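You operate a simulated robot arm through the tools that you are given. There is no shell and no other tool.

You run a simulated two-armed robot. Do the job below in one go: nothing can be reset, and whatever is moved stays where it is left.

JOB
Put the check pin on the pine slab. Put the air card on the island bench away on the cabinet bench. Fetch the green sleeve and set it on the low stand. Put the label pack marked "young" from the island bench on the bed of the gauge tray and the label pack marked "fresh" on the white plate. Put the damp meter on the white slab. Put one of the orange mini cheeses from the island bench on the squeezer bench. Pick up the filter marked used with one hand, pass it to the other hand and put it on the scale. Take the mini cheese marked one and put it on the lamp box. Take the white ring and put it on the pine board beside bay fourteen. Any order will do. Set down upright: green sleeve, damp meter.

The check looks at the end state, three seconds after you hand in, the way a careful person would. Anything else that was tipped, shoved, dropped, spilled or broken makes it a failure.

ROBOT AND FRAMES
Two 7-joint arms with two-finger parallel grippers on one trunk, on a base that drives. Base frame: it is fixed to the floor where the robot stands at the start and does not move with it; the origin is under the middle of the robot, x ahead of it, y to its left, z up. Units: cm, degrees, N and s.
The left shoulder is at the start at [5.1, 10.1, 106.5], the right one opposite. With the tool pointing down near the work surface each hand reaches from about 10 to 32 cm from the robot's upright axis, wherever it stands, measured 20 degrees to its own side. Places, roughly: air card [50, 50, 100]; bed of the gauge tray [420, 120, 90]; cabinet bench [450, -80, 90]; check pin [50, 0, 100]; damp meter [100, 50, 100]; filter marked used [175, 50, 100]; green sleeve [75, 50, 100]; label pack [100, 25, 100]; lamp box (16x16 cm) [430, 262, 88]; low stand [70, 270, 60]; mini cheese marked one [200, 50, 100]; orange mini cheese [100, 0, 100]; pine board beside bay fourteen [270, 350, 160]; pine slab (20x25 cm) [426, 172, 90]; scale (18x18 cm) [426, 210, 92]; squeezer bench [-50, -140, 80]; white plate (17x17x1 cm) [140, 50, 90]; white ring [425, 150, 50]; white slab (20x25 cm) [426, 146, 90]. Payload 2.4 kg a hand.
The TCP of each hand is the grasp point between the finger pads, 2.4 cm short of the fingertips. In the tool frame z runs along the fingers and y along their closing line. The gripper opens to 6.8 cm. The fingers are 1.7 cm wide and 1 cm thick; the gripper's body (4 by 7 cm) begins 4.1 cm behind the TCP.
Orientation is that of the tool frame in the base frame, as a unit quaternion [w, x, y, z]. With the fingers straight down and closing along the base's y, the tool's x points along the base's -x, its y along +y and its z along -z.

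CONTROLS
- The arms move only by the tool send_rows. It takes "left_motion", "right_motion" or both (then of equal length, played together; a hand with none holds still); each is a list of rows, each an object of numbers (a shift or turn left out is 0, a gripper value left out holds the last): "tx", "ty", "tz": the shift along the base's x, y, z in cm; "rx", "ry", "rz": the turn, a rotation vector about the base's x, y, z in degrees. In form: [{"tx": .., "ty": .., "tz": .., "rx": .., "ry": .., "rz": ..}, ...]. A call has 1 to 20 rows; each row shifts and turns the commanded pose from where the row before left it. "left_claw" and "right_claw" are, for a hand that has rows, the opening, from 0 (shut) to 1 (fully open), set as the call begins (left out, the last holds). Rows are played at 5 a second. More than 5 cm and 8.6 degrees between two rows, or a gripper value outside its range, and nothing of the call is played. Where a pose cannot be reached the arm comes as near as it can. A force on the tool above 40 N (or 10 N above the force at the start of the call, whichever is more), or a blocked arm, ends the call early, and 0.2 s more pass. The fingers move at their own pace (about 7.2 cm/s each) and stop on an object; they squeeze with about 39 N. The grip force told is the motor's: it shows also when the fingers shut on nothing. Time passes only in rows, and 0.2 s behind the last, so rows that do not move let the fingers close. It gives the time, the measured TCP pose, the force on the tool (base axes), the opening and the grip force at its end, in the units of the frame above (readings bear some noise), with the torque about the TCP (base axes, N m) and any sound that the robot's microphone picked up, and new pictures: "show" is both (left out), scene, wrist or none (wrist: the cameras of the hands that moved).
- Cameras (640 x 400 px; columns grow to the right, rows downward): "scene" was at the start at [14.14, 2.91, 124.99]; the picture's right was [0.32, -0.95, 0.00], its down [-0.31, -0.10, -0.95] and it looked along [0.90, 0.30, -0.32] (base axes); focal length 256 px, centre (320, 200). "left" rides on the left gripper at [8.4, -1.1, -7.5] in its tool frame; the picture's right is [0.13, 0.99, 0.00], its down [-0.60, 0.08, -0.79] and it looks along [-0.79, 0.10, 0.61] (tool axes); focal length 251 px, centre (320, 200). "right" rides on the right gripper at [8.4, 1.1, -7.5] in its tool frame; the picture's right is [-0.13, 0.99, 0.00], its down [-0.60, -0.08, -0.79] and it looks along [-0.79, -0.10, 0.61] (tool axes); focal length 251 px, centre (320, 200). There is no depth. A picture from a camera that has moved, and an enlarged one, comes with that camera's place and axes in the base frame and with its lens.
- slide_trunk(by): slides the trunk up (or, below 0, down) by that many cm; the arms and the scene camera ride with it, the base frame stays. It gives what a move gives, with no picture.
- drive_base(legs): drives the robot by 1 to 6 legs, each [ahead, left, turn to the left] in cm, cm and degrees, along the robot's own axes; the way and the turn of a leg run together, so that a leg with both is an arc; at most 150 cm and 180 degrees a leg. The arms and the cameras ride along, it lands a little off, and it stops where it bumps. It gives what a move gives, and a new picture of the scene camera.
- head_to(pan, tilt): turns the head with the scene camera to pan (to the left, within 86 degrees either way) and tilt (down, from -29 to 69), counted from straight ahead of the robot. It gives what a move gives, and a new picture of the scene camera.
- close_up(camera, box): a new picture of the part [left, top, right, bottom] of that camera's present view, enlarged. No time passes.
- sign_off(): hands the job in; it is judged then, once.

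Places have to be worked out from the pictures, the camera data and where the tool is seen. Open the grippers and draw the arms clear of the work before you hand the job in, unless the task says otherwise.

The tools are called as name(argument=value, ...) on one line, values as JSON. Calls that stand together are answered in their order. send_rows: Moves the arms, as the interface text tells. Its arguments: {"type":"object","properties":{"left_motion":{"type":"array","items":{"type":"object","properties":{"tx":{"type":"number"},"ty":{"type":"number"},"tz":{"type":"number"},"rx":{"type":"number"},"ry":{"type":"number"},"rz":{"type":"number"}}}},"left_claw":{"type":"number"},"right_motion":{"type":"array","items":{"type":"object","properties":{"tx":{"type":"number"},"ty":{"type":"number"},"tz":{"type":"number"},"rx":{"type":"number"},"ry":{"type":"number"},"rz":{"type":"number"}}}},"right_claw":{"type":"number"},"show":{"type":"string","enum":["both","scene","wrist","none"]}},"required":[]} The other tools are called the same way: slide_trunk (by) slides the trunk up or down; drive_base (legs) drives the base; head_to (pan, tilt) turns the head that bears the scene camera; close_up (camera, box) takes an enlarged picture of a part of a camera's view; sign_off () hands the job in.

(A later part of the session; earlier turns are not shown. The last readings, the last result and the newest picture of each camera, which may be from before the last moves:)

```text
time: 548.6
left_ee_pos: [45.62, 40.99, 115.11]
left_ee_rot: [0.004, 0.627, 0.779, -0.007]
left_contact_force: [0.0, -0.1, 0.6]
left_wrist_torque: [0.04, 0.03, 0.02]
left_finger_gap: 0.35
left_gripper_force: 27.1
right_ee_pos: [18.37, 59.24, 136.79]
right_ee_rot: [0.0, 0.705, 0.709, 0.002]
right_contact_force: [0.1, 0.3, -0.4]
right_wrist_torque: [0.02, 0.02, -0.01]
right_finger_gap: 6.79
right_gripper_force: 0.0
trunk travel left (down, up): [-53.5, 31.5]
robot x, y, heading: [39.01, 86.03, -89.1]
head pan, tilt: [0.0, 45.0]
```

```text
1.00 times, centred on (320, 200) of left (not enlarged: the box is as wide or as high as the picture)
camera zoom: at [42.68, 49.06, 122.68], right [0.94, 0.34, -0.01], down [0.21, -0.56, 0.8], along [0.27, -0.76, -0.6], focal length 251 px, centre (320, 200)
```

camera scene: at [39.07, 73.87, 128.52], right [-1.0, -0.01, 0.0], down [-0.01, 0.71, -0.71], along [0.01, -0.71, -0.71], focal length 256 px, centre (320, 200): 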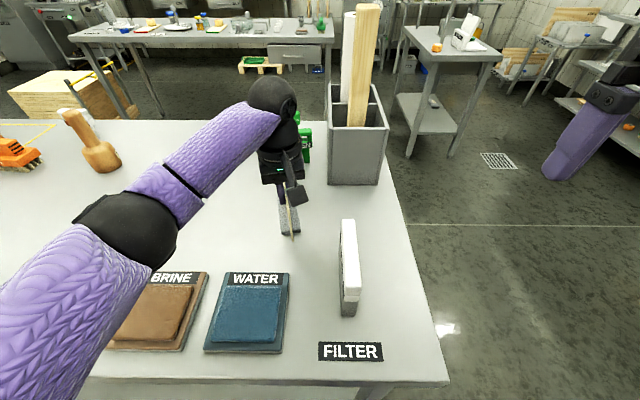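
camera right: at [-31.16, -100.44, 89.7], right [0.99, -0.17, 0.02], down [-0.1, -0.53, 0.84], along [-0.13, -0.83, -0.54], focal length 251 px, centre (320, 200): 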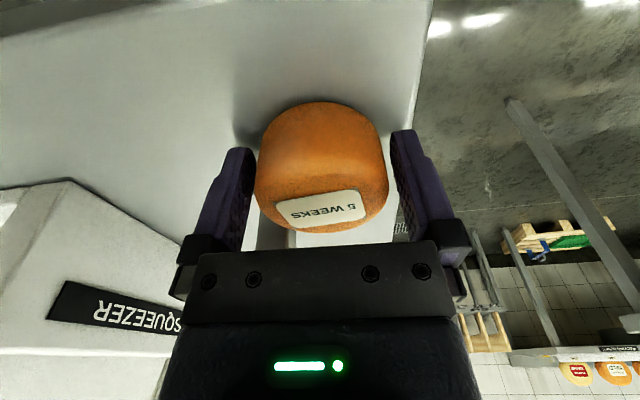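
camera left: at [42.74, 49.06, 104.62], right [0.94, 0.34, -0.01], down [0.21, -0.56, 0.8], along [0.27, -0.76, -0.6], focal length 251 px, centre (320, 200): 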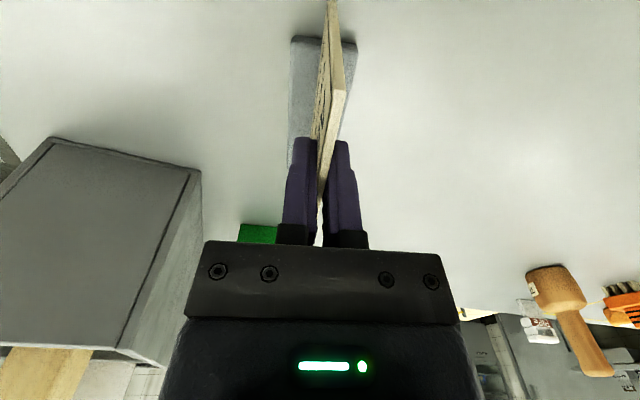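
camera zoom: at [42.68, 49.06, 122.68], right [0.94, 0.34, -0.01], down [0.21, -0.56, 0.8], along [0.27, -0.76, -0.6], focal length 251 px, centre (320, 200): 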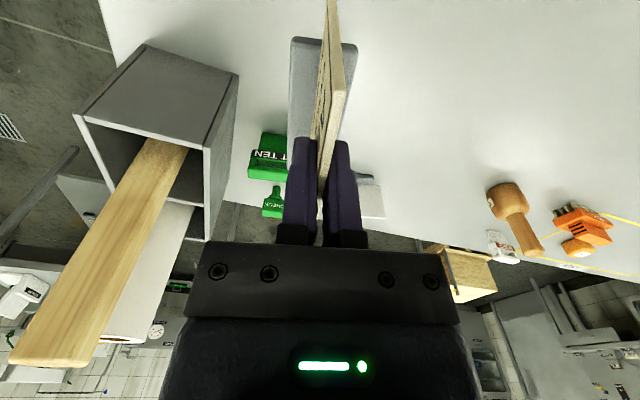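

The air card with its stand is held. I back off, retract the card hand, and drive round the near end to the right aisle for the check pin.

drive_base(legs=[[-45, 0, 0]])

send_rows(left_motion=[{"ty": 2, "tx": 0.6}, {"ty": 2, "tx": 0.6}, {"ty": 2, "tx": 0.6}, {"ty": 2, "tx": 0.6}, {"ty": 2, "tx": 0.6}, {"ty": 2, "tx": 0.6}], show="scene")

```text
time: 551.3
left_ee_pos: [44.93, 85.23, 115.25]
left_ee_rot: [0.004, 0.626, 0.78, -0.007]
left_contact_force: [-0.1, 0.2, -0.7]
left_wrist_torque: [0.02, -0.01, 0.0]
left_finger_gap: 0.36
left_gripper_force: 27.3
right_ee_pos: [17.66, 103.53, 136.87]
right_ee_rot: [0.0, 0.704, 0.71, 0.001]
right_contact_force: [0.1, 0.9, -0.3]
right_wrist_torque: [-0.01, 0.02, 0.03]
right_finger_gap: 6.79
right_gripper_force: 0.1
trunk travel left (down, up): [-53.5, 31.5]
robot x, y, heading: [38.29, 130.06, -89.0]
head pan, tilt: [0.0, 45.0]
camera scene: at [38.4, 120.27, 146.62], right [-1.0, -0.02, 0.0], down [-0.01, 0.71, -0.71], along [0.01, -0.71, -0.71], focal length 256 px, centre (320, 200)
```

scene: 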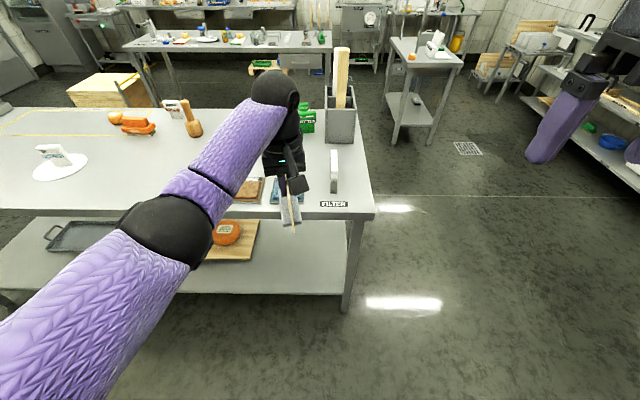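

```text
time: 552.7
left_ee_pos: [48.57, 97.46, 115.33]
left_ee_rot: [0.005, 0.626, 0.78, -0.008]
left_contact_force: [0.5, 0.6, 0.5]
left_wrist_torque: [0.04, 0.0, -0.01]
left_finger_gap: 0.33
left_gripper_force: 26.9
right_ee_pos: [17.81, 103.36, 136.9]
right_ee_rot: [-0.001, 0.705, 0.71, 0.002]
right_contact_force: [-0.4, -0.2, -0.5]
right_wrist_torque: [-0.01, -0.01, 0.0]
right_finger_gap: 6.8
right_gripper_force: 0.1
trunk travel left (down, up): [-53.5, 31.5]
robot x, y, heading: [37.98, 130.36, -88.8]
head pan, tilt: [0.0, 45.0]
camera scene: at [38.42, 120.24, 146.62], right [-1.0, -0.02, 0.0], down [-0.01, 0.71, -0.71], along [0.01, -0.71, -0.71], focal length 256 px, centre (320, 200)
```

scene: 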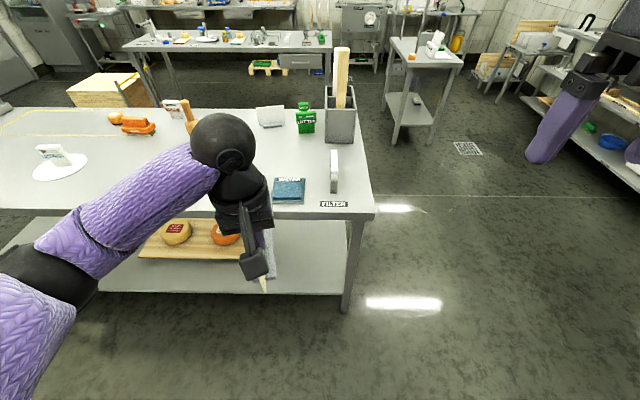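

I drive round: strafe past the near end, forward into the right side, turn to face the bench.

drive_base(legs=[[0, -72, 0], [150, 0, 0], [22, 0, 0], [0, 0, 90], [0, 0, 90], [0, -68, 0]])

head_to(pan=0, tilt=45)

```text
time: 575.9
left_ee_pos: [27.1, -6.44, 115.37]
left_ee_rot: [-0.008, 0.785, -0.619, -0.004]
left_contact_force: [0.4, 0.2, 0.3]
left_wrist_torque: [0.0, -0.04, 0.01]
left_finger_gap: 0.36
left_gripper_force: 26.7
right_ee_pos: [58.08, -12.01, 136.69]
right_ee_rot: [0.0, 0.715, -0.699, -0.001]
right_contact_force: [-0.4, 1.1, -0.3]
right_wrist_torque: [0.03, 0.02, 0.0]
right_finger_gap: 6.81
right_gripper_force: 0.0
trunk travel left (down, up): [-53.5, 31.5]
robot x, y, heading: [37.72, -39.23, 92.0]
head pan, tilt: [0.0, 45.0]
camera scene: at [37.64, -29.28, 146.62], right [1.0, 0.03, 0.0], down [0.02, -0.71, -0.71], along [-0.02, 0.71, -0.71], focal length 256 px, centre (320, 200)
```

scene: 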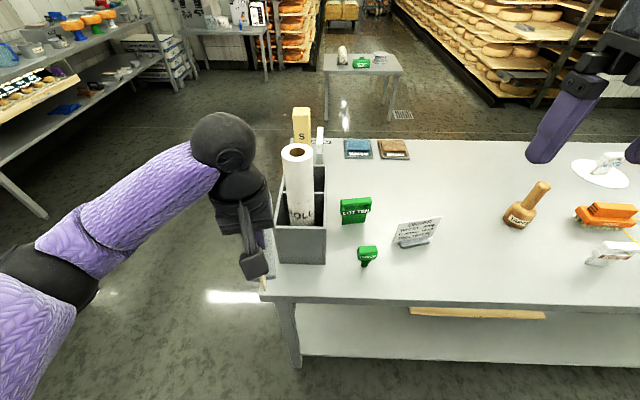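

```text
time: 576.5
left_ee_pos: [27.04, -6.38, 115.32]
left_ee_rot: [-0.008, 0.784, -0.62, -0.004]
left_contact_force: [0.4, -0.1, -0.6]
left_wrist_torque: [-0.04, -0.03, -0.02]
left_finger_gap: 0.34
left_gripper_force: 27.3
right_ee_pos: [57.89, -12.05, 136.74]
right_ee_rot: [0.001, 0.715, -0.699, 0.0]
right_contact_force: [-0.2, 0.2, -0.1]
right_wrist_torque: [0.01, -0.02, -0.01]
right_finger_gap: 6.78
right_gripper_force: 0.2
trunk travel left (down, up): [-53.5, 31.5]
robot x, y, heading: [37.74, -39.48, 91.7]
head pan, tilt: [0.0, 45.0]
camera scene: at [37.58, -29.29, 146.62], right [1.0, 0.03, 0.0], down [0.02, -0.71, -0.71], along [-0.02, 0.71, -0.71], focal length 256 px, centre (320, 200)
```

scene: 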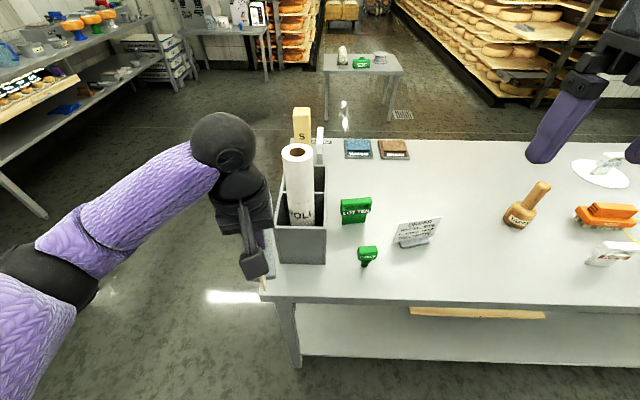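

The pin is at about (47.7, 6.2), beside the tall holder. I keep the card hand outside the bench end by standing further left, and reach the pin with the right hand.

drive_base(legs=[[0, 17, -1.7], [17, 0, 0]])

send_rows(right_motion=[{"tx": 1.5, "ty": 2}, {"tx": 1.5, "ty": 2}, {"tx": 1.5, "ty": 1}], show="both")

```text
time: 579.0
left_ee_pos: [11.31, 10.56, 115.34]
left_ee_rot: [-0.007, 0.775, -0.632, -0.003]
left_contact_force: [0.4, 1.5, -0.4]
left_wrist_torque: [-0.04, -0.03, 0.0]
left_finger_gap: 0.33
left_gripper_force: 26.9
right_ee_pos: [42.05, 4.01, 136.7]
right_ee_rot: [-0.002, -0.704, 0.71, 0.0]
right_contact_force: [-0.2, 0.8, 0.2]
right_wrist_torque: [0.01, -0.04, -0.01]
right_finger_gap: 6.82
right_gripper_force: 0.0
trunk travel left (down, up): [-53.5, 31.5]
robot x, y, heading: [21.11, -22.66, 90.1]
head pan, tilt: [0.0, 45.0]
camera scene: at [21.2, -12.52, 146.61], right [1.0, 0.0, 0.0], down [0.0, -0.71, -0.71], along [0.0, 0.71, -0.71], focal length 256 px, centre (320, 200)
```

scene: 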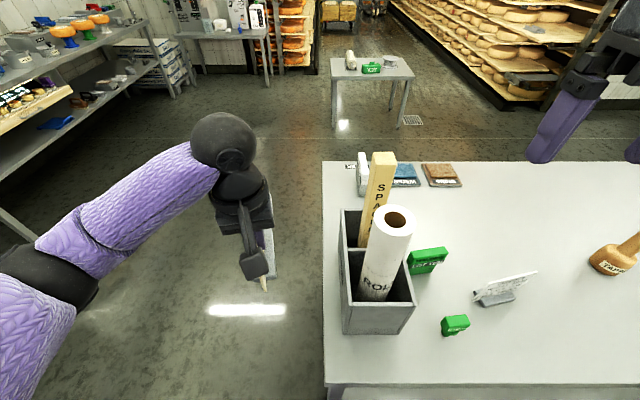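

```text
time: 579.8
left_ee_pos: [11.34, 10.53, 115.29]
left_ee_rot: [-0.007, 0.776, -0.631, -0.004]
left_contact_force: [0.4, -0.4, -0.6]
left_wrist_torque: [-0.02, 0.04, -0.01]
left_finger_gap: 0.34
left_gripper_force: 27.8
right_ee_pos: [46.66, 8.91, 136.89]
right_ee_rot: [-0.001, -0.704, 0.71, 0.0]
right_contact_force: [0.0, 0.0, -1.0]
right_wrist_torque: [-0.01, -0.01, -0.01]
right_finger_gap: 6.81
right_gripper_force: 0.2
trunk travel left (down, up): [-53.5, 31.5]
robot x, y, heading: [21.48, -22.3, 90.2]
head pan, tilt: [0.0, 45.0]
camera scene: at [21.22, -12.62, 146.62], right [1.0, 0.0, 0.0], down [0.0, -0.71, -0.71], along [0.0, 0.71, -0.71], focal length 256 px, centre (320, 200)
camera right: at [45.64, 0.65, 144.48], right [-0.99, 0.14, 0.0], down [0.08, 0.6, 0.79], along [0.11, 0.78, -0.61], focal length 251 px, centre (320, 200)
```

scene: 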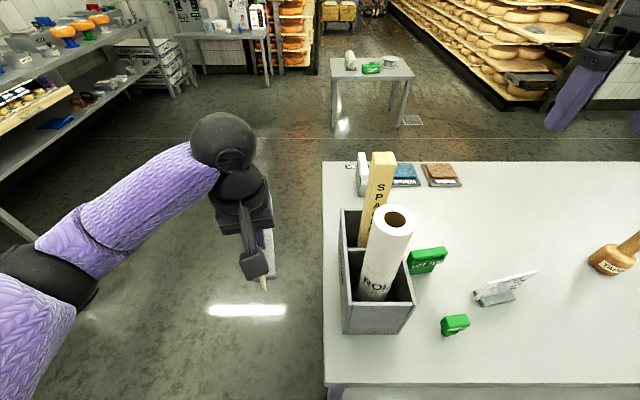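
right: 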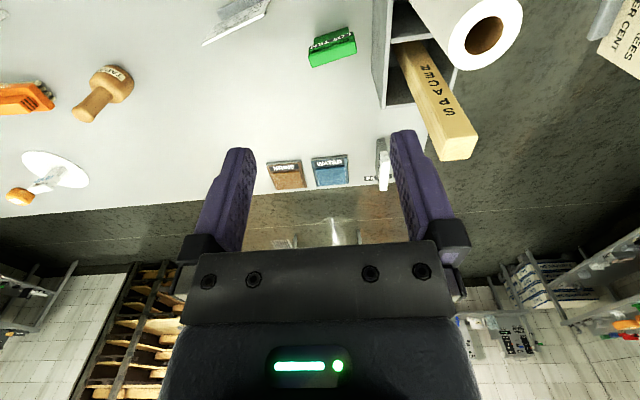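

I enlarge the pin view, then lower the trunk.

close_up(camera="scene", box=[380, 230, 560, 345])

slide_trunk(by=-15)

head_to(pan=-30, tilt=50)

close_up(camera="scene", box=[200, 120, 440, 270])

close_up(camera="right", box=[0, 0, 640, 400])

```text
3.48 times, centred on (470, 288) of scene
camera zoom: at [21.22, -12.62, 146.62], right [1.0, 0.0, 0.0], down [0.0, -0.71, -0.71], along [0.0, 0.71, -0.71], focal length 889 px, centre (-202, -104)
```

zoom: 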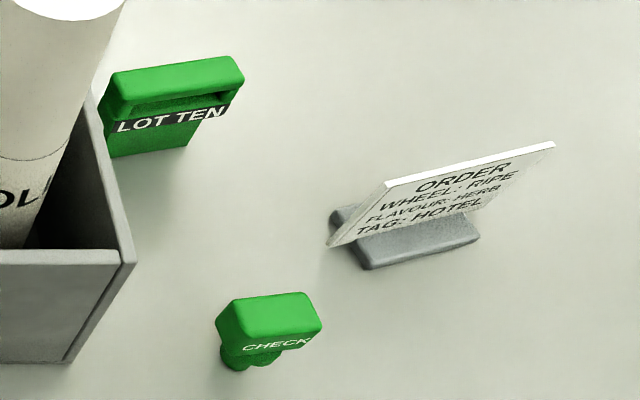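

```text
time: 581.6
left_ee_pos: [11.37, 10.6, 100.32]
left_ee_rot: [-0.008, 0.775, -0.632, -0.005]
left_contact_force: [-0.6, -0.6, -0.4]
left_wrist_torque: [0.01, 0.04, -0.02]
left_finger_gap: 0.35
left_gripper_force: 27.4
right_ee_pos: [46.7, 9.06, 121.85]
right_ee_rot: [-0.001, -0.704, 0.71, 0.0]
right_contact_force: [-0.1, -0.4, -0.2]
right_wrist_torque: [-0.01, 0.03, -0.01]
right_finger_gap: 6.79
right_gripper_force: 0.1
trunk travel left (down, up): [-38.5, 46.5]
robot x, y, heading: [21.01, -22.29, 90.2]
head pan, tilt: [0.0, 45.0]
```

```text
time: 582.5
left_ee_pos: [11.41, 10.6, 100.19]
left_ee_rot: [-0.007, 0.775, -0.632, -0.004]
left_contact_force: [0.2, -0.2, -0.1]
left_wrist_torque: [-0.01, 0.02, 0.03]
left_finger_gap: 0.33
left_gripper_force: 27.2
right_ee_pos: [46.59, 8.94, 121.8]
right_ee_rot: [-0.001, -0.704, 0.71, 0.0]
right_contact_force: [0.2, 0.4, 1.1]
right_wrist_torque: [-0.01, -0.01, -0.01]
right_finger_gap: 6.8
right_gripper_force: 0.0
trunk travel left (down, up): [-38.5, 46.5]
robot x, y, heading: [21.33, -22.74, 89.9]
head pan, tilt: [-30.0, 50.0]
camera scene: at [25.04, -12.48, 130.85], right [0.87, -0.5, 0.0], down [-0.38, -0.66, -0.64], along [0.32, 0.56, -0.77], focal length 256 px, centre (320, 200)
```

scene: 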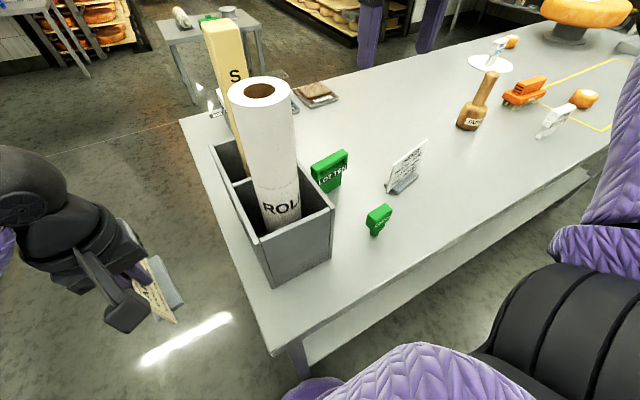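

```text
2.67 times, centred on (320, 195) of scene
camera zoom: at [25.04, -12.48, 130.85], right [0.87, -0.5, 0.0], down [-0.38, -0.66, -0.64], along [0.32, 0.56, -0.77], focal length 681 px, centre (320, 213)
```

zoom: 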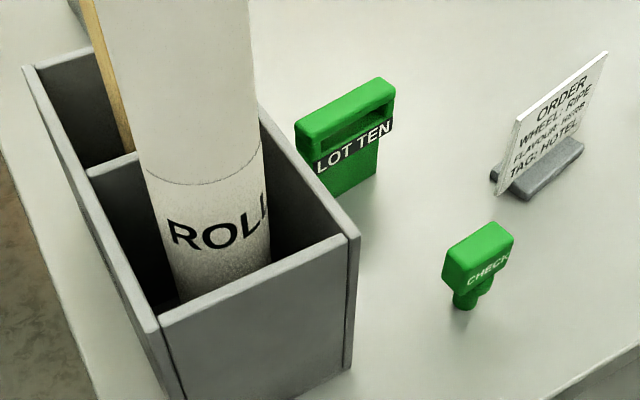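

```text
1.00 times, centred on (320, 200) of right (not enlarged: the box is as wide or as high as the picture)
camera zoom: at [45.59, 0.71, 129.44], right [-0.99, 0.14, 0.0], down [0.08, 0.6, 0.79], along [0.11, 0.78, -0.61], focal length 251 px, centre (320, 200)
```

zoom: 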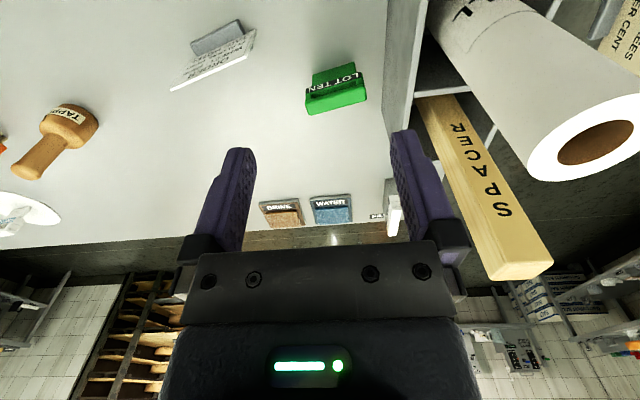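

The pin's head is ~5.4×2.7 cm with top center at (46.5, 5.0, 96.8), yawed ~9°. I bring the right hand above it, turn 9°, and lower to z≈103.

send_rows(right_motion=[{"ty": -2, "rz": 4.5}, {"ty": -1.8, "rz": 4.5}, {"tz": -4}, {"tz": -4}, {"tz": -4}, {"tz": -4}, {"tz": -2.5}, {}], show="both")

```text
time: 584.3
left_ee_pos: [11.31, 10.54, 100.32]
left_ee_rot: [-0.007, 0.776, -0.631, -0.004]
left_contact_force: [0.9, -0.2, -0.3]
left_wrist_torque: [-0.01, -0.02, -0.03]
left_finger_gap: 0.34
left_gripper_force: 27.4
right_ee_pos: [46.62, 5.22, 103.21]
right_ee_rot: [0.001, 0.759, -0.651, 0.0]
right_contact_force: [-0.1, -0.4, 0.4]
right_wrist_torque: [0.03, 0.02, -0.01]
right_finger_gap: 6.79
right_gripper_force: 0.0
trunk travel left (down, up): [-38.5, 46.5]
robot x, y, heading: [21.28, -22.8, 89.9]
head pan, tilt: [-30.0, 50.0]
camera scene: at [25.05, -12.49, 130.85], right [0.87, -0.5, 0.0], down [-0.38, -0.66, -0.64], along [0.32, 0.56, -0.77], focal length 256 px, centre (320, 200)
camera right: at [46.93, -3.22, 110.82], right [-1.0, -0.02, 0.0], down [-0.01, 0.61, 0.79], along [-0.02, 0.79, -0.61], focal length 251 px, centre (320, 200)
```

scene: 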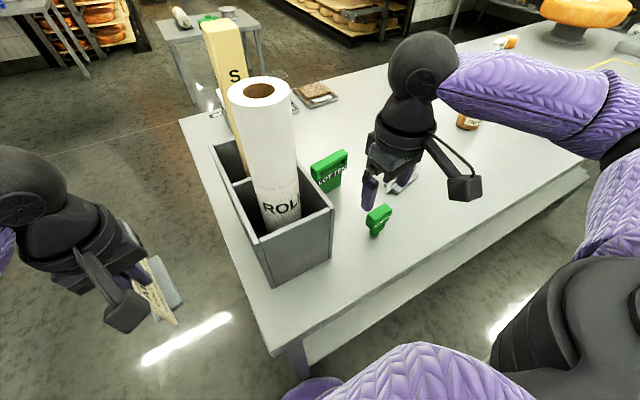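
right: 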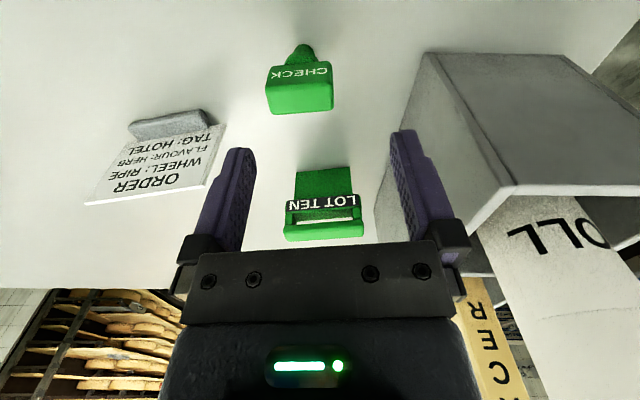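

Relative to the fingers the pin is 1.2 cm toward +x. I correct, lower to z≈96.3 and check.

send_rows(right_motion=[{"tx": 1.2, "ty": -0.2}, {"tz": -2.5}, {"tz": -2.5}, {"tz": -1.8}, {}], show="both")

```text
time: 585.5
left_ee_pos: [11.39, 10.46, 100.31]
left_ee_rot: [-0.008, 0.775, -0.631, -0.004]
left_contact_force: [0.0, -0.5, -0.5]
left_wrist_torque: [-0.03, 0.0, -0.04]
left_finger_gap: 0.36
left_gripper_force: 27.4
right_ee_pos: [47.82, 4.87, 96.56]
right_ee_rot: [0.001, 0.758, -0.653, 0.0]
right_contact_force: [-0.4, 0.9, -0.8]
right_wrist_torque: [0.0, -0.03, 0.02]
right_finger_gap: 6.82
right_gripper_force: 0.1
trunk travel left (down, up): [-38.5, 46.5]
robot x, y, heading: [21.39, -22.72, 90.0]
head pan, tilt: [-30.0, 50.0]
camera scene: at [25.05, -12.49, 130.85], right [0.87, -0.5, 0.0], down [-0.38, -0.66, -0.64], along [0.32, 0.56, -0.77], focal length 256 px, centre (320, 200)
camera right: at [48.08, -3.42, 104.13], right [-1.0, -0.02, 0.0], down [-0.01, 0.61, 0.79], along [-0.02, 0.79, -0.61], focal length 251 px, centre (320, 200)
```

scene: 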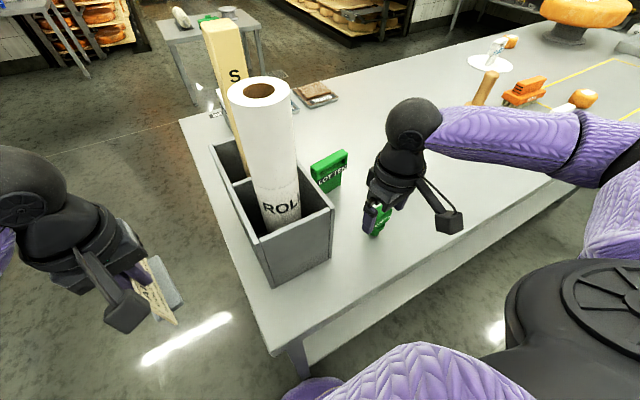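
right: 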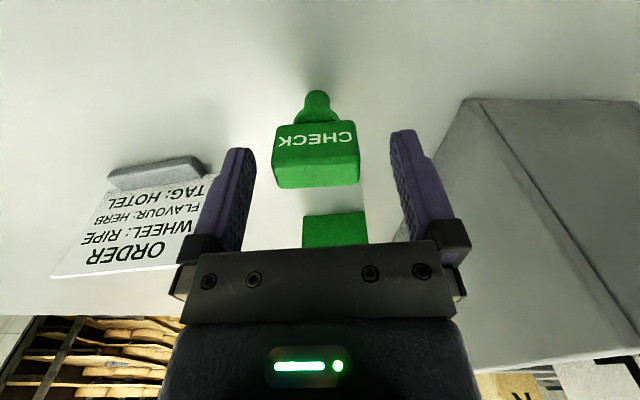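

The head is between the fingers at the right height. I close and lift.

send_rows(right_motion=[{"tz": -0.4}, {}], show="none")

send_rows(right_motion=[{}, {}, {}, {}], right_claw=0, show="none")

send_rows(right_motion=[{"tz": 2}, {"tz": 3}, {"tz": 4}, {"tz": 4}, {"tz": 4}], show="both")

```text
time: 586.1
left_ee_pos: [11.34, 10.51, 100.33]
left_ee_rot: [-0.007, 0.775, -0.632, -0.003]
left_contact_force: [0.7, 0.5, -0.3]
left_wrist_torque: [0.01, 0.0, -0.04]
left_finger_gap: 0.36
left_gripper_force: 27.0
right_ee_pos: [47.72, 5.02, 96.13]
right_ee_rot: [0.001, 0.758, -0.653, 0.001]
right_contact_force: [-0.4, 0.0, 0.8]
right_wrist_torque: [0.0, -0.01, -0.02]
right_finger_gap: 6.82
right_gripper_force: 0.0
trunk travel left (down, up): [-38.5, 46.5]
robot x, y, heading: [20.96, -22.03, 90.1]
head pan, tilt: [-30.0, 50.0]
```

```text
time: 587.1
left_ee_pos: [11.24, 10.58, 100.35]
left_ee_rot: [-0.008, 0.776, -0.631, -0.005]
left_contact_force: [-0.6, 0.0, -0.5]
left_wrist_torque: [-0.02, 0.0, -0.03]
left_finger_gap: 0.32
left_gripper_force: 27.0
right_ee_pos: [47.78, 4.92, 96.11]
right_ee_rot: [0.0, 0.758, -0.653, 0.0]
right_contact_force: [-0.3, 0.9, 1.7]
right_wrist_torque: [0.02, -0.01, -0.03]
right_finger_gap: 4.52
right_gripper_force: 39.1
trunk travel left (down, up): [-38.5, 46.5]
robot x, y, heading: [21.1, -22.36, 89.8]
head pan, tilt: [-30.0, 50.0]
```

```text
time: 588.3
left_ee_pos: [11.34, 10.56, 100.32]
left_ee_rot: [-0.007, 0.775, -0.632, -0.004]
left_contact_force: [-0.2, 0.3, -0.9]
left_wrist_torque: [-0.01, -0.01, 0.0]
left_finger_gap: 0.35
left_gripper_force: 27.0
right_ee_pos: [47.86, 4.89, 112.94]
right_ee_rot: [0.002, 0.758, -0.652, 0.001]
right_contact_force: [0.0, -0.6, -0.9]
right_wrist_torque: [0.02, 0.01, 0.01]
right_finger_gap: 4.48
right_gripper_force: 38.8
trunk travel left (down, up): [-38.5, 46.5]
robot x, y, heading: [21.47, -22.41, 90.2]
head pan, tilt: [-30.0, 50.0]
camera scene: at [25.03, -12.51, 130.86], right [0.87, -0.5, 0.0], down [-0.38, -0.66, -0.64], along [0.32, 0.56, -0.77], focal length 256 px, centre (320, 200)
camera right: at [48.15, -3.33, 120.67], right [-1.0, -0.02, 0.0], down [-0.01, 0.61, 0.79], along [-0.02, 0.79, -0.61], focal length 251 px, centre (320, 200)
```

scene: 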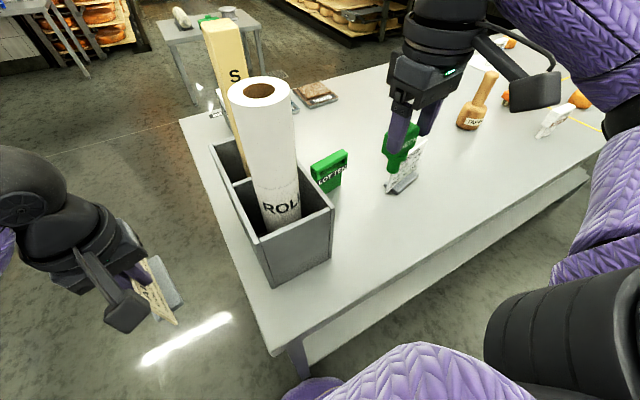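
right: 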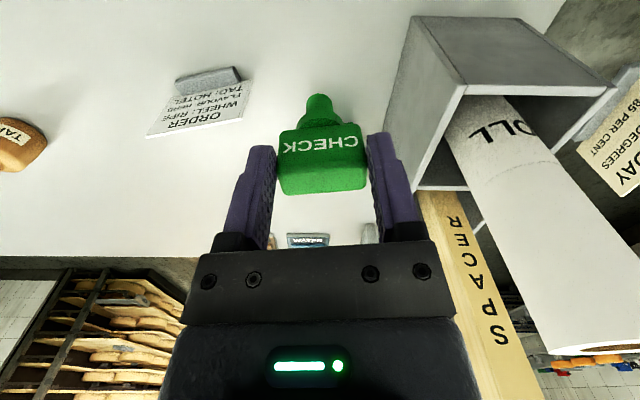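

The pin is held. I back off, turn to +x, and drive along the right aisle toward the cabinet bench.

drive_base(legs=[[-42, 0, 0], [0, 0, -90], [150, 0, 0], [140, -10, 0]])

head_to(pan=0, tilt=20)

```text
time: 608.3
left_ee_pos: [342.49, -68.8, 100.3]
left_ee_rot: [0.009, -0.1, 0.995, -0.003]
left_contact_force: [-0.8, -0.4, -1.4]
left_wrist_torque: [-0.01, 0.06, 0.0]
left_finger_gap: 0.36
left_gripper_force: 26.3
right_ee_pos: [336.92, -105.24, 112.92]
right_ee_rot: [-0.001, -0.074, 0.997, 0.001]
right_contact_force: [-0.2, 0.7, -1.6]
right_wrist_torque: [-0.01, -0.03, 0.01]
right_finger_gap: 4.46
right_gripper_force: 39.4
trunk travel left (down, up): [-38.5, 46.5]
robot x, y, heading: [309.46, -78.64, 0.1]
head pan, tilt: [-30.0, 50.0]
camera scene: at [319.61, -82.47, 130.85], right [-0.5, -0.87, 0.0], down [-0.66, 0.38, -0.64], along [0.56, -0.32, -0.77], focal length 256 px, centre (320, 200)
```

scene: 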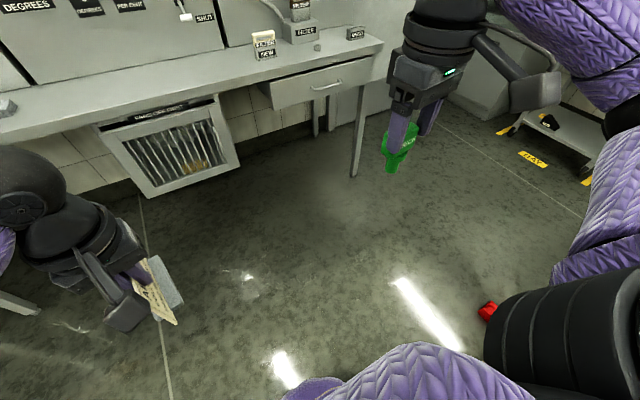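

```text
time: 609.2
left_ee_pos: [342.51, -68.68, 100.25]
left_ee_rot: [0.008, -0.102, 0.995, -0.003]
left_contact_force: [0.3, 0.1, -0.3]
left_wrist_torque: [0.05, -0.01, -0.01]
left_finger_gap: 0.35
left_gripper_force: 26.8
right_ee_pos: [337.05, -105.21, 113.17]
right_ee_rot: [-0.001, -0.073, 0.997, 0.001]
right_contact_force: [0.3, 0.4, -1.0]
right_wrist_torque: [0.0, 0.0, 0.01]
right_finger_gap: 4.48
right_gripper_force: 39.1
trunk travel left (down, up): [-38.5, 46.5]
robot x, y, heading: [309.31, -78.59, -0.1]
head pan, tilt: [0.0, 20.0]
camera scene: at [322.25, -78.62, 135.4], right [0.0, -1.0, 0.0], down [-0.34, 0.0, -0.94], along [0.94, 0.0, -0.34], focal length 256 px, centre (320, 200)
```

scene: 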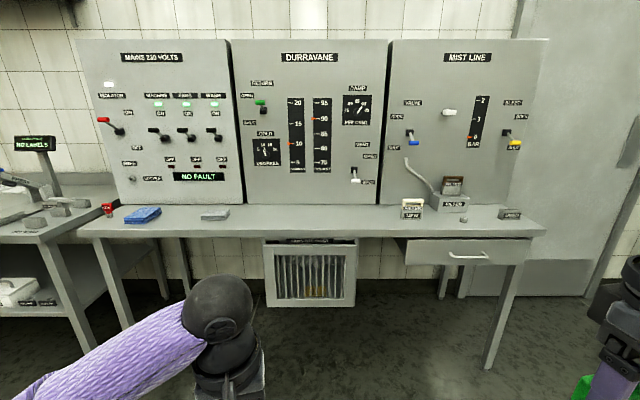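

The cabinet bench top spans x≈419–444; it is free around y≈-70. I raise the card and drive up to it.

send_rows(left_motion=[{"tz": 3}, {"tz": 3}], show="none")

drive_base(legs=[[72, 0, 0]])

head_to(pan=5, tilt=45)

```text
time: 609.9
left_ee_pos: [342.41, -68.47, 106.43]
left_ee_rot: [0.008, -0.101, 0.995, -0.003]
left_contact_force: [0.3, -1.2, -0.7]
left_wrist_torque: [-0.01, 0.02, -0.03]
left_finger_gap: 0.33
left_gripper_force: 27.0
right_ee_pos: [336.99, -105.29, 112.95]
right_ee_rot: [-0.001, -0.075, 0.997, 0.002]
right_contact_force: [-0.4, 0.1, -0.8]
right_wrist_torque: [0.0, -0.01, 0.0]
right_finger_gap: 4.47
right_gripper_force: 38.8
trunk travel left (down, up): [-38.5, 46.5]
robot x, y, heading: [309.33, -78.57, 0.1]
head pan, tilt: [0.0, 20.0]
```

```text
time: 613.8
left_ee_pos: [415.61, -67.89, 106.44]
left_ee_rot: [0.008, -0.105, 0.994, -0.003]
left_contact_force: [-0.7, 0.1, -0.9]
left_wrist_torque: [-0.02, 0.02, 0.01]
left_finger_gap: 0.34
left_gripper_force: 27.0
right_ee_pos: [410.41, -104.65, 112.96]
right_ee_rot: [-0.001, -0.078, 0.997, 0.001]
right_contact_force: [0.6, 0.1, -0.6]
right_wrist_torque: [-0.07, 0.03, 0.02]
right_finger_gap: 4.47
right_gripper_force: 39.2
trunk travel left (down, up): [-38.5, 46.5]
robot x, y, heading: [382.65, -78.21, 0.4]
head pan, tilt: [0.0, 20.0]
camera scene: at [395.38, -78.18, 135.41], right [0.01, -1.0, 0.0], down [-0.34, 0.0, -0.94], along [0.94, 0.01, -0.34], focal length 256 px, centre (320, 200)
```

scene: 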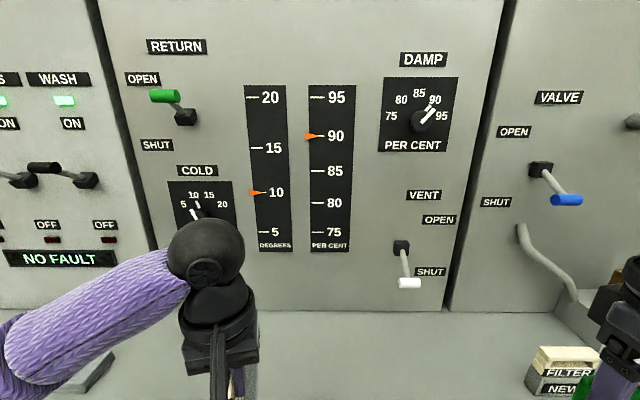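

```text
time: 614.7
left_ee_pos: [415.44, -67.8, 106.43]
left_ee_rot: [0.007, -0.106, 0.994, -0.003]
left_contact_force: [1.2, -0.4, -0.7]
left_wrist_torque: [-0.03, 0.04, 0.0]
left_finger_gap: 0.34
left_gripper_force: 26.8
right_ee_pos: [410.34, -104.59, 113.03]
right_ee_rot: [-0.001, -0.078, 0.997, 0.001]
right_contact_force: [0.6, -0.7, 0.2]
right_wrist_torque: [-0.02, -0.01, 0.02]
right_finger_gap: 4.47
right_gripper_force: 38.5
trunk travel left (down, up): [-38.5, 46.5]
robot x, y, heading: [382.39, -78.47, 0.3]
head pan, tilt: [5.0, 45.0]
camera scene: at [394.14, -77.48, 131.55], right [0.1, -1.0, 0.0], down [-0.7, -0.07, -0.71], along [0.7, 0.07, -0.71], focal length 256 px, centre (320, 200)
```

scene: 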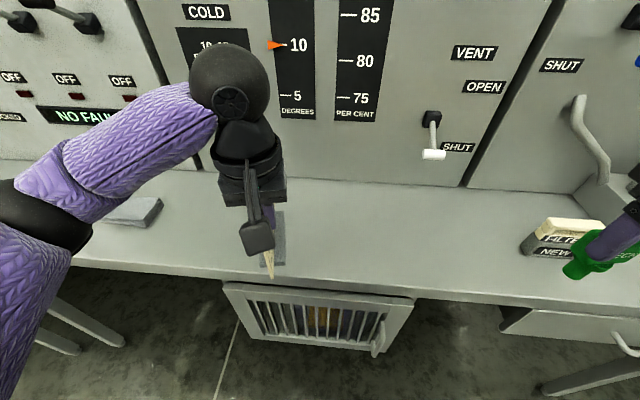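

The bench here spans x≈416–442. I drive 6 cm nearer and move the card over the middle of the bench.

drive_base(legs=[[6, 0, 0]])

send_rows(left_motion=[{"tx": 2}, {"tx": 2}, {"tx": 2}, {"tz": -2}, {"tz": -2}, {"tz": -2}, {"tz": -1}, {}], show="both")

```text
time: 615.7
left_ee_pos: [421.53, -67.93, 106.43]
left_ee_rot: [0.009, -0.105, 0.994, -0.003]
left_contact_force: [-0.8, -1.3, -0.6]
left_wrist_torque: [-0.04, 0.02, 0.01]
left_finger_gap: 0.32
left_gripper_force: 27.4
right_ee_pos: [416.31, -104.62, 113.02]
right_ee_rot: [-0.002, -0.08, 0.997, 0.001]
right_contact_force: [1.2, 0.2, -0.9]
right_wrist_torque: [0.06, 0.04, 0.03]
right_finger_gap: 4.49
right_gripper_force: 39.3
trunk travel left (down, up): [-38.5, 46.5]
robot x, y, heading: [388.78, -78.07, 0.4]
head pan, tilt: [5.0, 45.0]
camera scene: at [400.14, -77.44, 131.54], right [0.1, -1.0, 0.0], down [-0.7, -0.07, -0.71], along [0.7, 0.07, -0.71], focal length 256 px, centre (320, 200)
```

scene: 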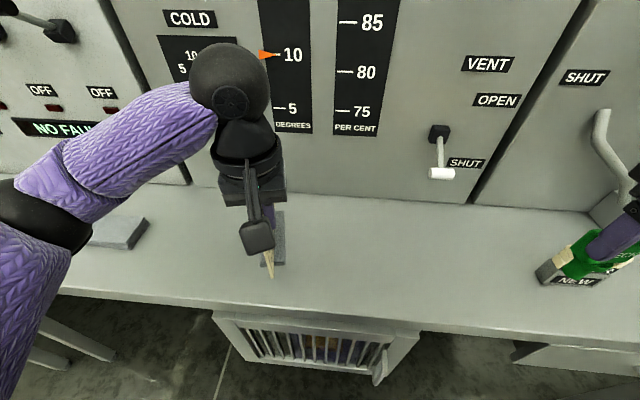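

```text
time: 617.5
left_ee_pos: [427.47, -67.78, 99.39]
left_ee_rot: [0.008, -0.106, 0.994, -0.002]
left_contact_force: [0.5, -0.9, -0.9]
left_wrist_torque: [0.02, 0.03, 0.0]
left_finger_gap: 0.33
left_gripper_force: 27.3
right_ee_pos: [416.3, -104.62, 113.07]
right_ee_rot: [0.0, -0.078, 0.997, 0.001]
right_contact_force: [0.0, 0.3, -0.5]
right_wrist_torque: [0.0, 0.02, 0.0]
right_finger_gap: 4.47
right_gripper_force: 38.6
trunk travel left (down, up): [-38.5, 46.5]
robot x, y, heading: [388.53, -78.25, 0.3]
head pan, tilt: [5.0, 45.0]
camera scene: at [400.06, -77.44, 131.54], right [0.1, -1.0, 0.0], down [-0.7, -0.07, -0.71], along [0.7, 0.07, -0.71], focal length 256 px, centre (320, 200)
camera left: at [419.19, -70.63, 106.81], right [-0.33, 0.94, -0.01], down [0.56, 0.21, 0.8], along [0.76, 0.26, -0.6], focal length 251 px, centre (320, 200)
```

scene: 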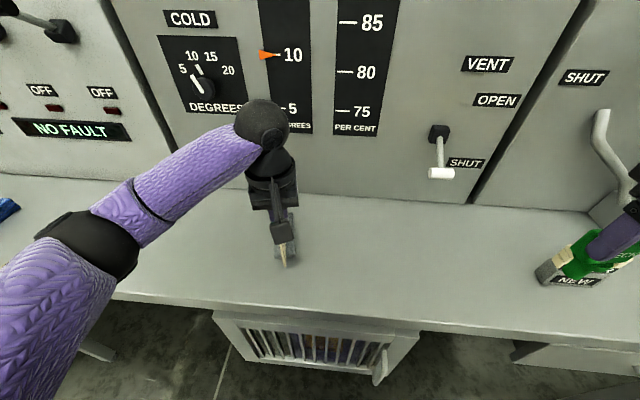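
left: 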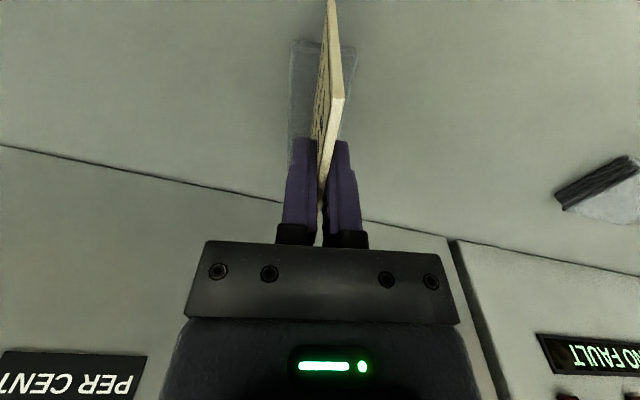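

The card is over the bench with room in front of the panel. I lower it in small steps to contact.

send_rows(left_motion=[{"tz": -1}, {"tz": -0.5}, {"tz": -0.3}, {"tz": -0.2}, {"tz": -0.2}, {"tz": -0.2}, {"tz": -0.2}, {"tz": -0.2}], show="wrist")

```text
time: 619.3
left_ee_pos: [427.38, -67.81, 96.75]
left_ee_rot: [0.01, -0.105, 0.994, -0.004]
left_contact_force: [-0.8, 0.3, 24.4]
left_wrist_torque: [0.18, 0.0, -0.01]
left_finger_gap: 0.35
left_gripper_force: 27.7
right_ee_pos: [416.12, -104.69, 113.16]
right_ee_rot: [0.0, -0.079, 0.997, 0.001]
right_contact_force: [0.3, -0.3, 0.0]
right_wrist_torque: [0.04, 0.03, 0.0]
right_finger_gap: 4.47
right_gripper_force: 39.6
trunk travel left (down, up): [-38.5, 46.5]
robot x, y, heading: [388.65, -78.3, 0.5]
head pan, tilt: [5.0, 45.0]
camera left: at [419.14, -70.62, 104.1], right [-0.33, 0.94, -0.01], down [0.56, 0.21, 0.8], along [0.76, 0.26, -0.6], focal length 251 px, centre (320, 200)
```

left: 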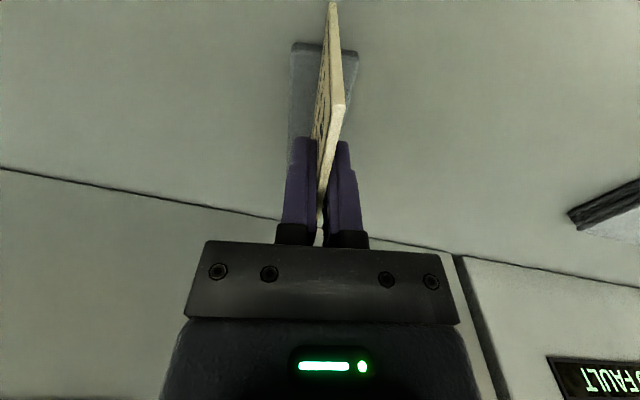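

The stand touches the bench. I ease up 0.2 cm and open.

send_rows(left_motion=[{"tz": 0.15}, {}], show="none")

send_rows(left_motion=[{}, {}, {}, {}], left_claw=1, show="both")

```text
time: 619.9
left_ee_pos: [427.32, -67.79, 96.78]
left_ee_rot: [0.008, -0.106, 0.994, -0.003]
left_contact_force: [-2.5, -0.4, 7.7]
left_wrist_torque: [0.25, -0.39, -0.02]
left_finger_gap: 0.35
left_gripper_force: 26.9
right_ee_pos: [416.18, -104.69, 112.99]
right_ee_rot: [0.0, -0.078, 0.997, 0.0]
right_contact_force: [-0.3, -0.1, -0.2]
right_wrist_torque: [-0.03, 0.04, 0.02]
right_finger_gap: 4.47
right_gripper_force: 39.0
trunk travel left (down, up): [-38.5, 46.5]
robot x, y, heading: [388.19, -78.21, 0.5]
head pan, tilt: [5.0, 45.0]
```

```text
time: 620.9
left_ee_pos: [427.36, -67.83, 96.78]
left_ee_rot: [0.008, -0.105, 0.994, -0.002]
left_contact_force: [0.1, -0.1, 0.0]
left_wrist_torque: [0.01, 0.02, -0.01]
left_finger_gap: 6.81
left_gripper_force: 0.0
right_ee_pos: [416.27, -104.61, 113.08]
right_ee_rot: [-0.001, -0.078, 0.997, 0.001]
right_contact_force: [0.5, 0.6, -0.5]
right_wrist_torque: [0.02, 0.01, 0.02]
right_finger_gap: 4.48
right_gripper_force: 39.0
trunk travel left (down, up): [-38.5, 46.5]
robot x, y, heading: [388.69, -78.07, 0.6]
head pan, tilt: [5.0, 45.0]
camera scene: at [400.05, -77.44, 131.54], right [0.1, -1.0, 0.0], down [-0.7, -0.07, -0.71], along [0.7, 0.07, -0.71], focal length 256 px, centre (320, 200)
camera left: at [419.27, -70.6, 104.15], right [-0.33, 0.94, -0.01], down [0.56, 0.21, 0.8], along [0.76, 0.26, -0.6], focal length 251 px, centre (320, 200)
```

scene: 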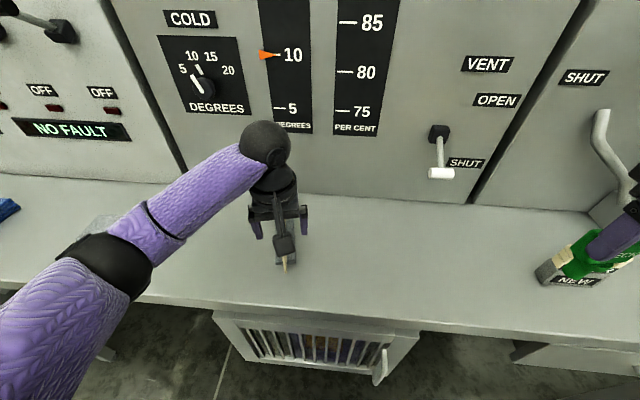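
left: 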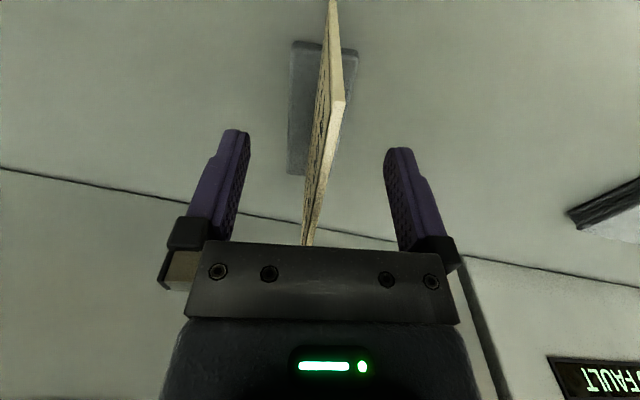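

The air card stands on the cabinet bench. I raise the left hand straight up and back off.

send_rows(left_motion=[{"tz": 2}, {"tz": 3}, {"tz": 4}, {"tz": 4}, {"tz": 3}], show="none")

drive_base(legs=[[-50, 0, 0]])

```text
time: 622.1
left_ee_pos: [427.28, -67.87, 112.81]
left_ee_rot: [0.008, -0.105, 0.994, -0.002]
left_contact_force: [0.0, -0.9, -0.5]
left_wrist_torque: [0.0, 0.0, 0.02]
left_finger_gap: 6.79
left_gripper_force: 0.0
right_ee_pos: [416.31, -104.61, 113.05]
right_ee_rot: [-0.001, -0.078, 0.997, 0.001]
right_contact_force: [-0.8, 0.4, 0.1]
right_wrist_torque: [0.01, -0.01, -0.02]
right_finger_gap: 4.51
right_gripper_force: 39.1
trunk travel left (down, up): [-38.5, 46.5]
robot x, y, heading: [388.57, -78.13, 0.3]
head pan, tilt: [5.0, 45.0]
```

```text
time: 625.0
left_ee_pos: [377.08, -68.39, 112.65]
left_ee_rot: [0.008, -0.096, 0.995, -0.003]
left_contact_force: [-0.3, -0.1, -0.4]
left_wrist_torque: [0.04, 0.03, 0.02]
left_finger_gap: 6.8
left_gripper_force: 0.1
right_ee_pos: [365.55, -105.06, 113.04]
right_ee_rot: [-0.001, -0.07, 0.998, 0.001]
right_contact_force: [-0.4, 0.2, -0.2]
right_wrist_torque: [0.0, -0.02, -0.01]
right_finger_gap: 4.47
right_gripper_force: 39.1
trunk travel left (down, up): [-38.5, 46.5]
robot x, y, heading: [338.37, -77.9, -0.6]
head pan, tilt: [5.0, 45.0]
camera scene: at [349.8, -77.65, 131.55], right [0.08, -1.0, 0.0], down [-0.7, -0.06, -0.71], along [0.7, 0.06, -0.71], focal length 256 px, centre (320, 200)
```

scene: 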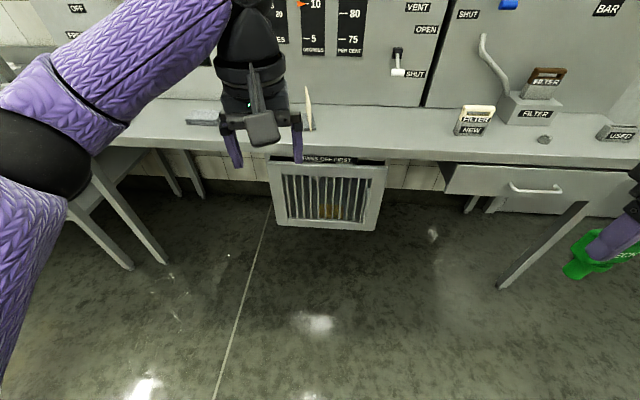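

The card stands well. I bring the pin hand inward and drive along to the pine slab.

send_rows(right_motion=[{"ty": 3}, {"ty": 3}, {"ty": 3}, {"ty": 3}, {"rz": -8}], left_motion=[{"tx": -2}, {"tx": -2}, {"tx": -2}, {"tx": -2}, {"rz": -8}], show="none")

drive_base(legs=[[0, 150, 0.5], [0, 112, 0]])

head_to(pan=0, tilt=40)

```text
time: 626.2
left_ee_pos: [369.08, -68.5, 112.69]
left_ee_rot: [0.008, -0.027, 1.0, -0.003]
left_contact_force: [0.4, -1.1, -0.3]
left_wrist_torque: [0.01, 0.01, -0.03]
left_finger_gap: 6.82
left_gripper_force: 0.0
right_ee_pos: [365.59, -92.97, 113.1]
right_ee_rot: [-0.001, 0.0, 1.0, 0.001]
right_contact_force: [0.5, 0.5, 0.3]
right_wrist_torque: [0.02, 0.03, 0.01]
right_finger_gap: 4.48
right_gripper_force: 38.7
trunk travel left (down, up): [-38.5, 46.5]
robot x, y, heading: [338.58, -77.77, -0.7]
head pan, tilt: [5.0, 45.0]
```

```text
time: 639.1
left_ee_pos: [373.22, 196.24, 112.68]
left_ee_rot: [0.008, -0.021, 1.0, -0.004]
left_contact_force: [0.4, 0.1, 0.3]
left_wrist_torque: [0.01, 0.02, 0.0]
left_finger_gap: 6.8
left_gripper_force: 0.0
right_ee_pos: [369.51, 171.42, 113.1]
right_ee_rot: [-0.001, 0.006, 1.0, 0.001]
right_contact_force: [0.4, 0.8, -0.6]
right_wrist_torque: [-0.01, 0.01, 0.01]
right_finger_gap: 4.49
right_gripper_force: 39.0
trunk travel left (down, up): [-38.5, 46.5]
robot x, y, heading: [341.95, 186.94, -1.1]
head pan, tilt: [5.0, 45.0]
camera scene: at [353.88, 187.21, 131.54], right [0.07, -1.0, 0.0], down [-0.71, -0.05, -0.71], along [0.71, 0.05, -0.71], focal length 256 px, centre (320, 200)
```

scene: 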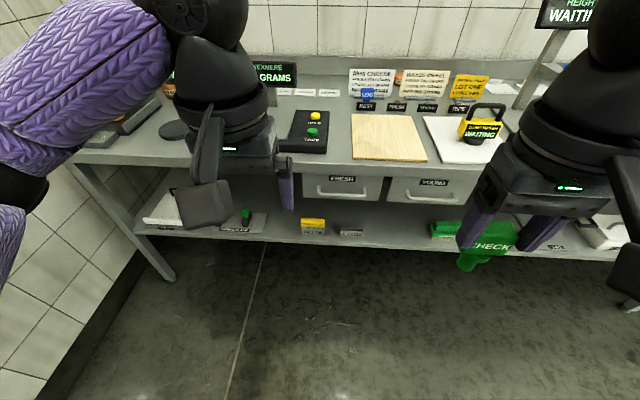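

```text
time: 639.8
left_ee_pos: [373.32, 196.14, 112.65]
left_ee_rot: [0.008, -0.022, 1.0, -0.003]
left_contact_force: [-0.8, 0.9, -0.9]
left_wrist_torque: [-0.02, 0.02, -0.01]
left_finger_gap: 6.79
left_gripper_force: 0.0
right_ee_pos: [369.57, 171.51, 113.03]
right_ee_rot: [-0.001, 0.005, 1.0, 0.001]
right_contact_force: [0.1, -0.3, 0.2]
right_wrist_torque: [0.02, 0.0, 0.02]
right_finger_gap: 4.46
right_gripper_force: 39.1
trunk travel left (down, up): [-38.5, 46.5]
robot x, y, heading: [342.59, 186.8, -0.9]
head pan, tilt: [0.0, 40.0]
camera scene: at [354.26, 186.48, 132.27], right [-0.02, -1.0, 0.0], down [-0.64, 0.01, -0.77], along [0.77, -0.01, -0.64], focal length 256 px, centre (320, 200)
```

scene: 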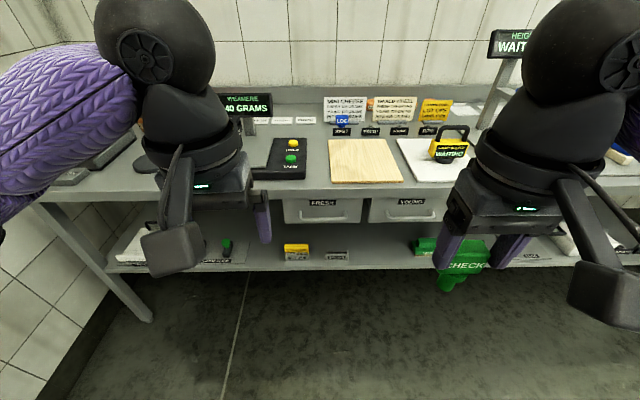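

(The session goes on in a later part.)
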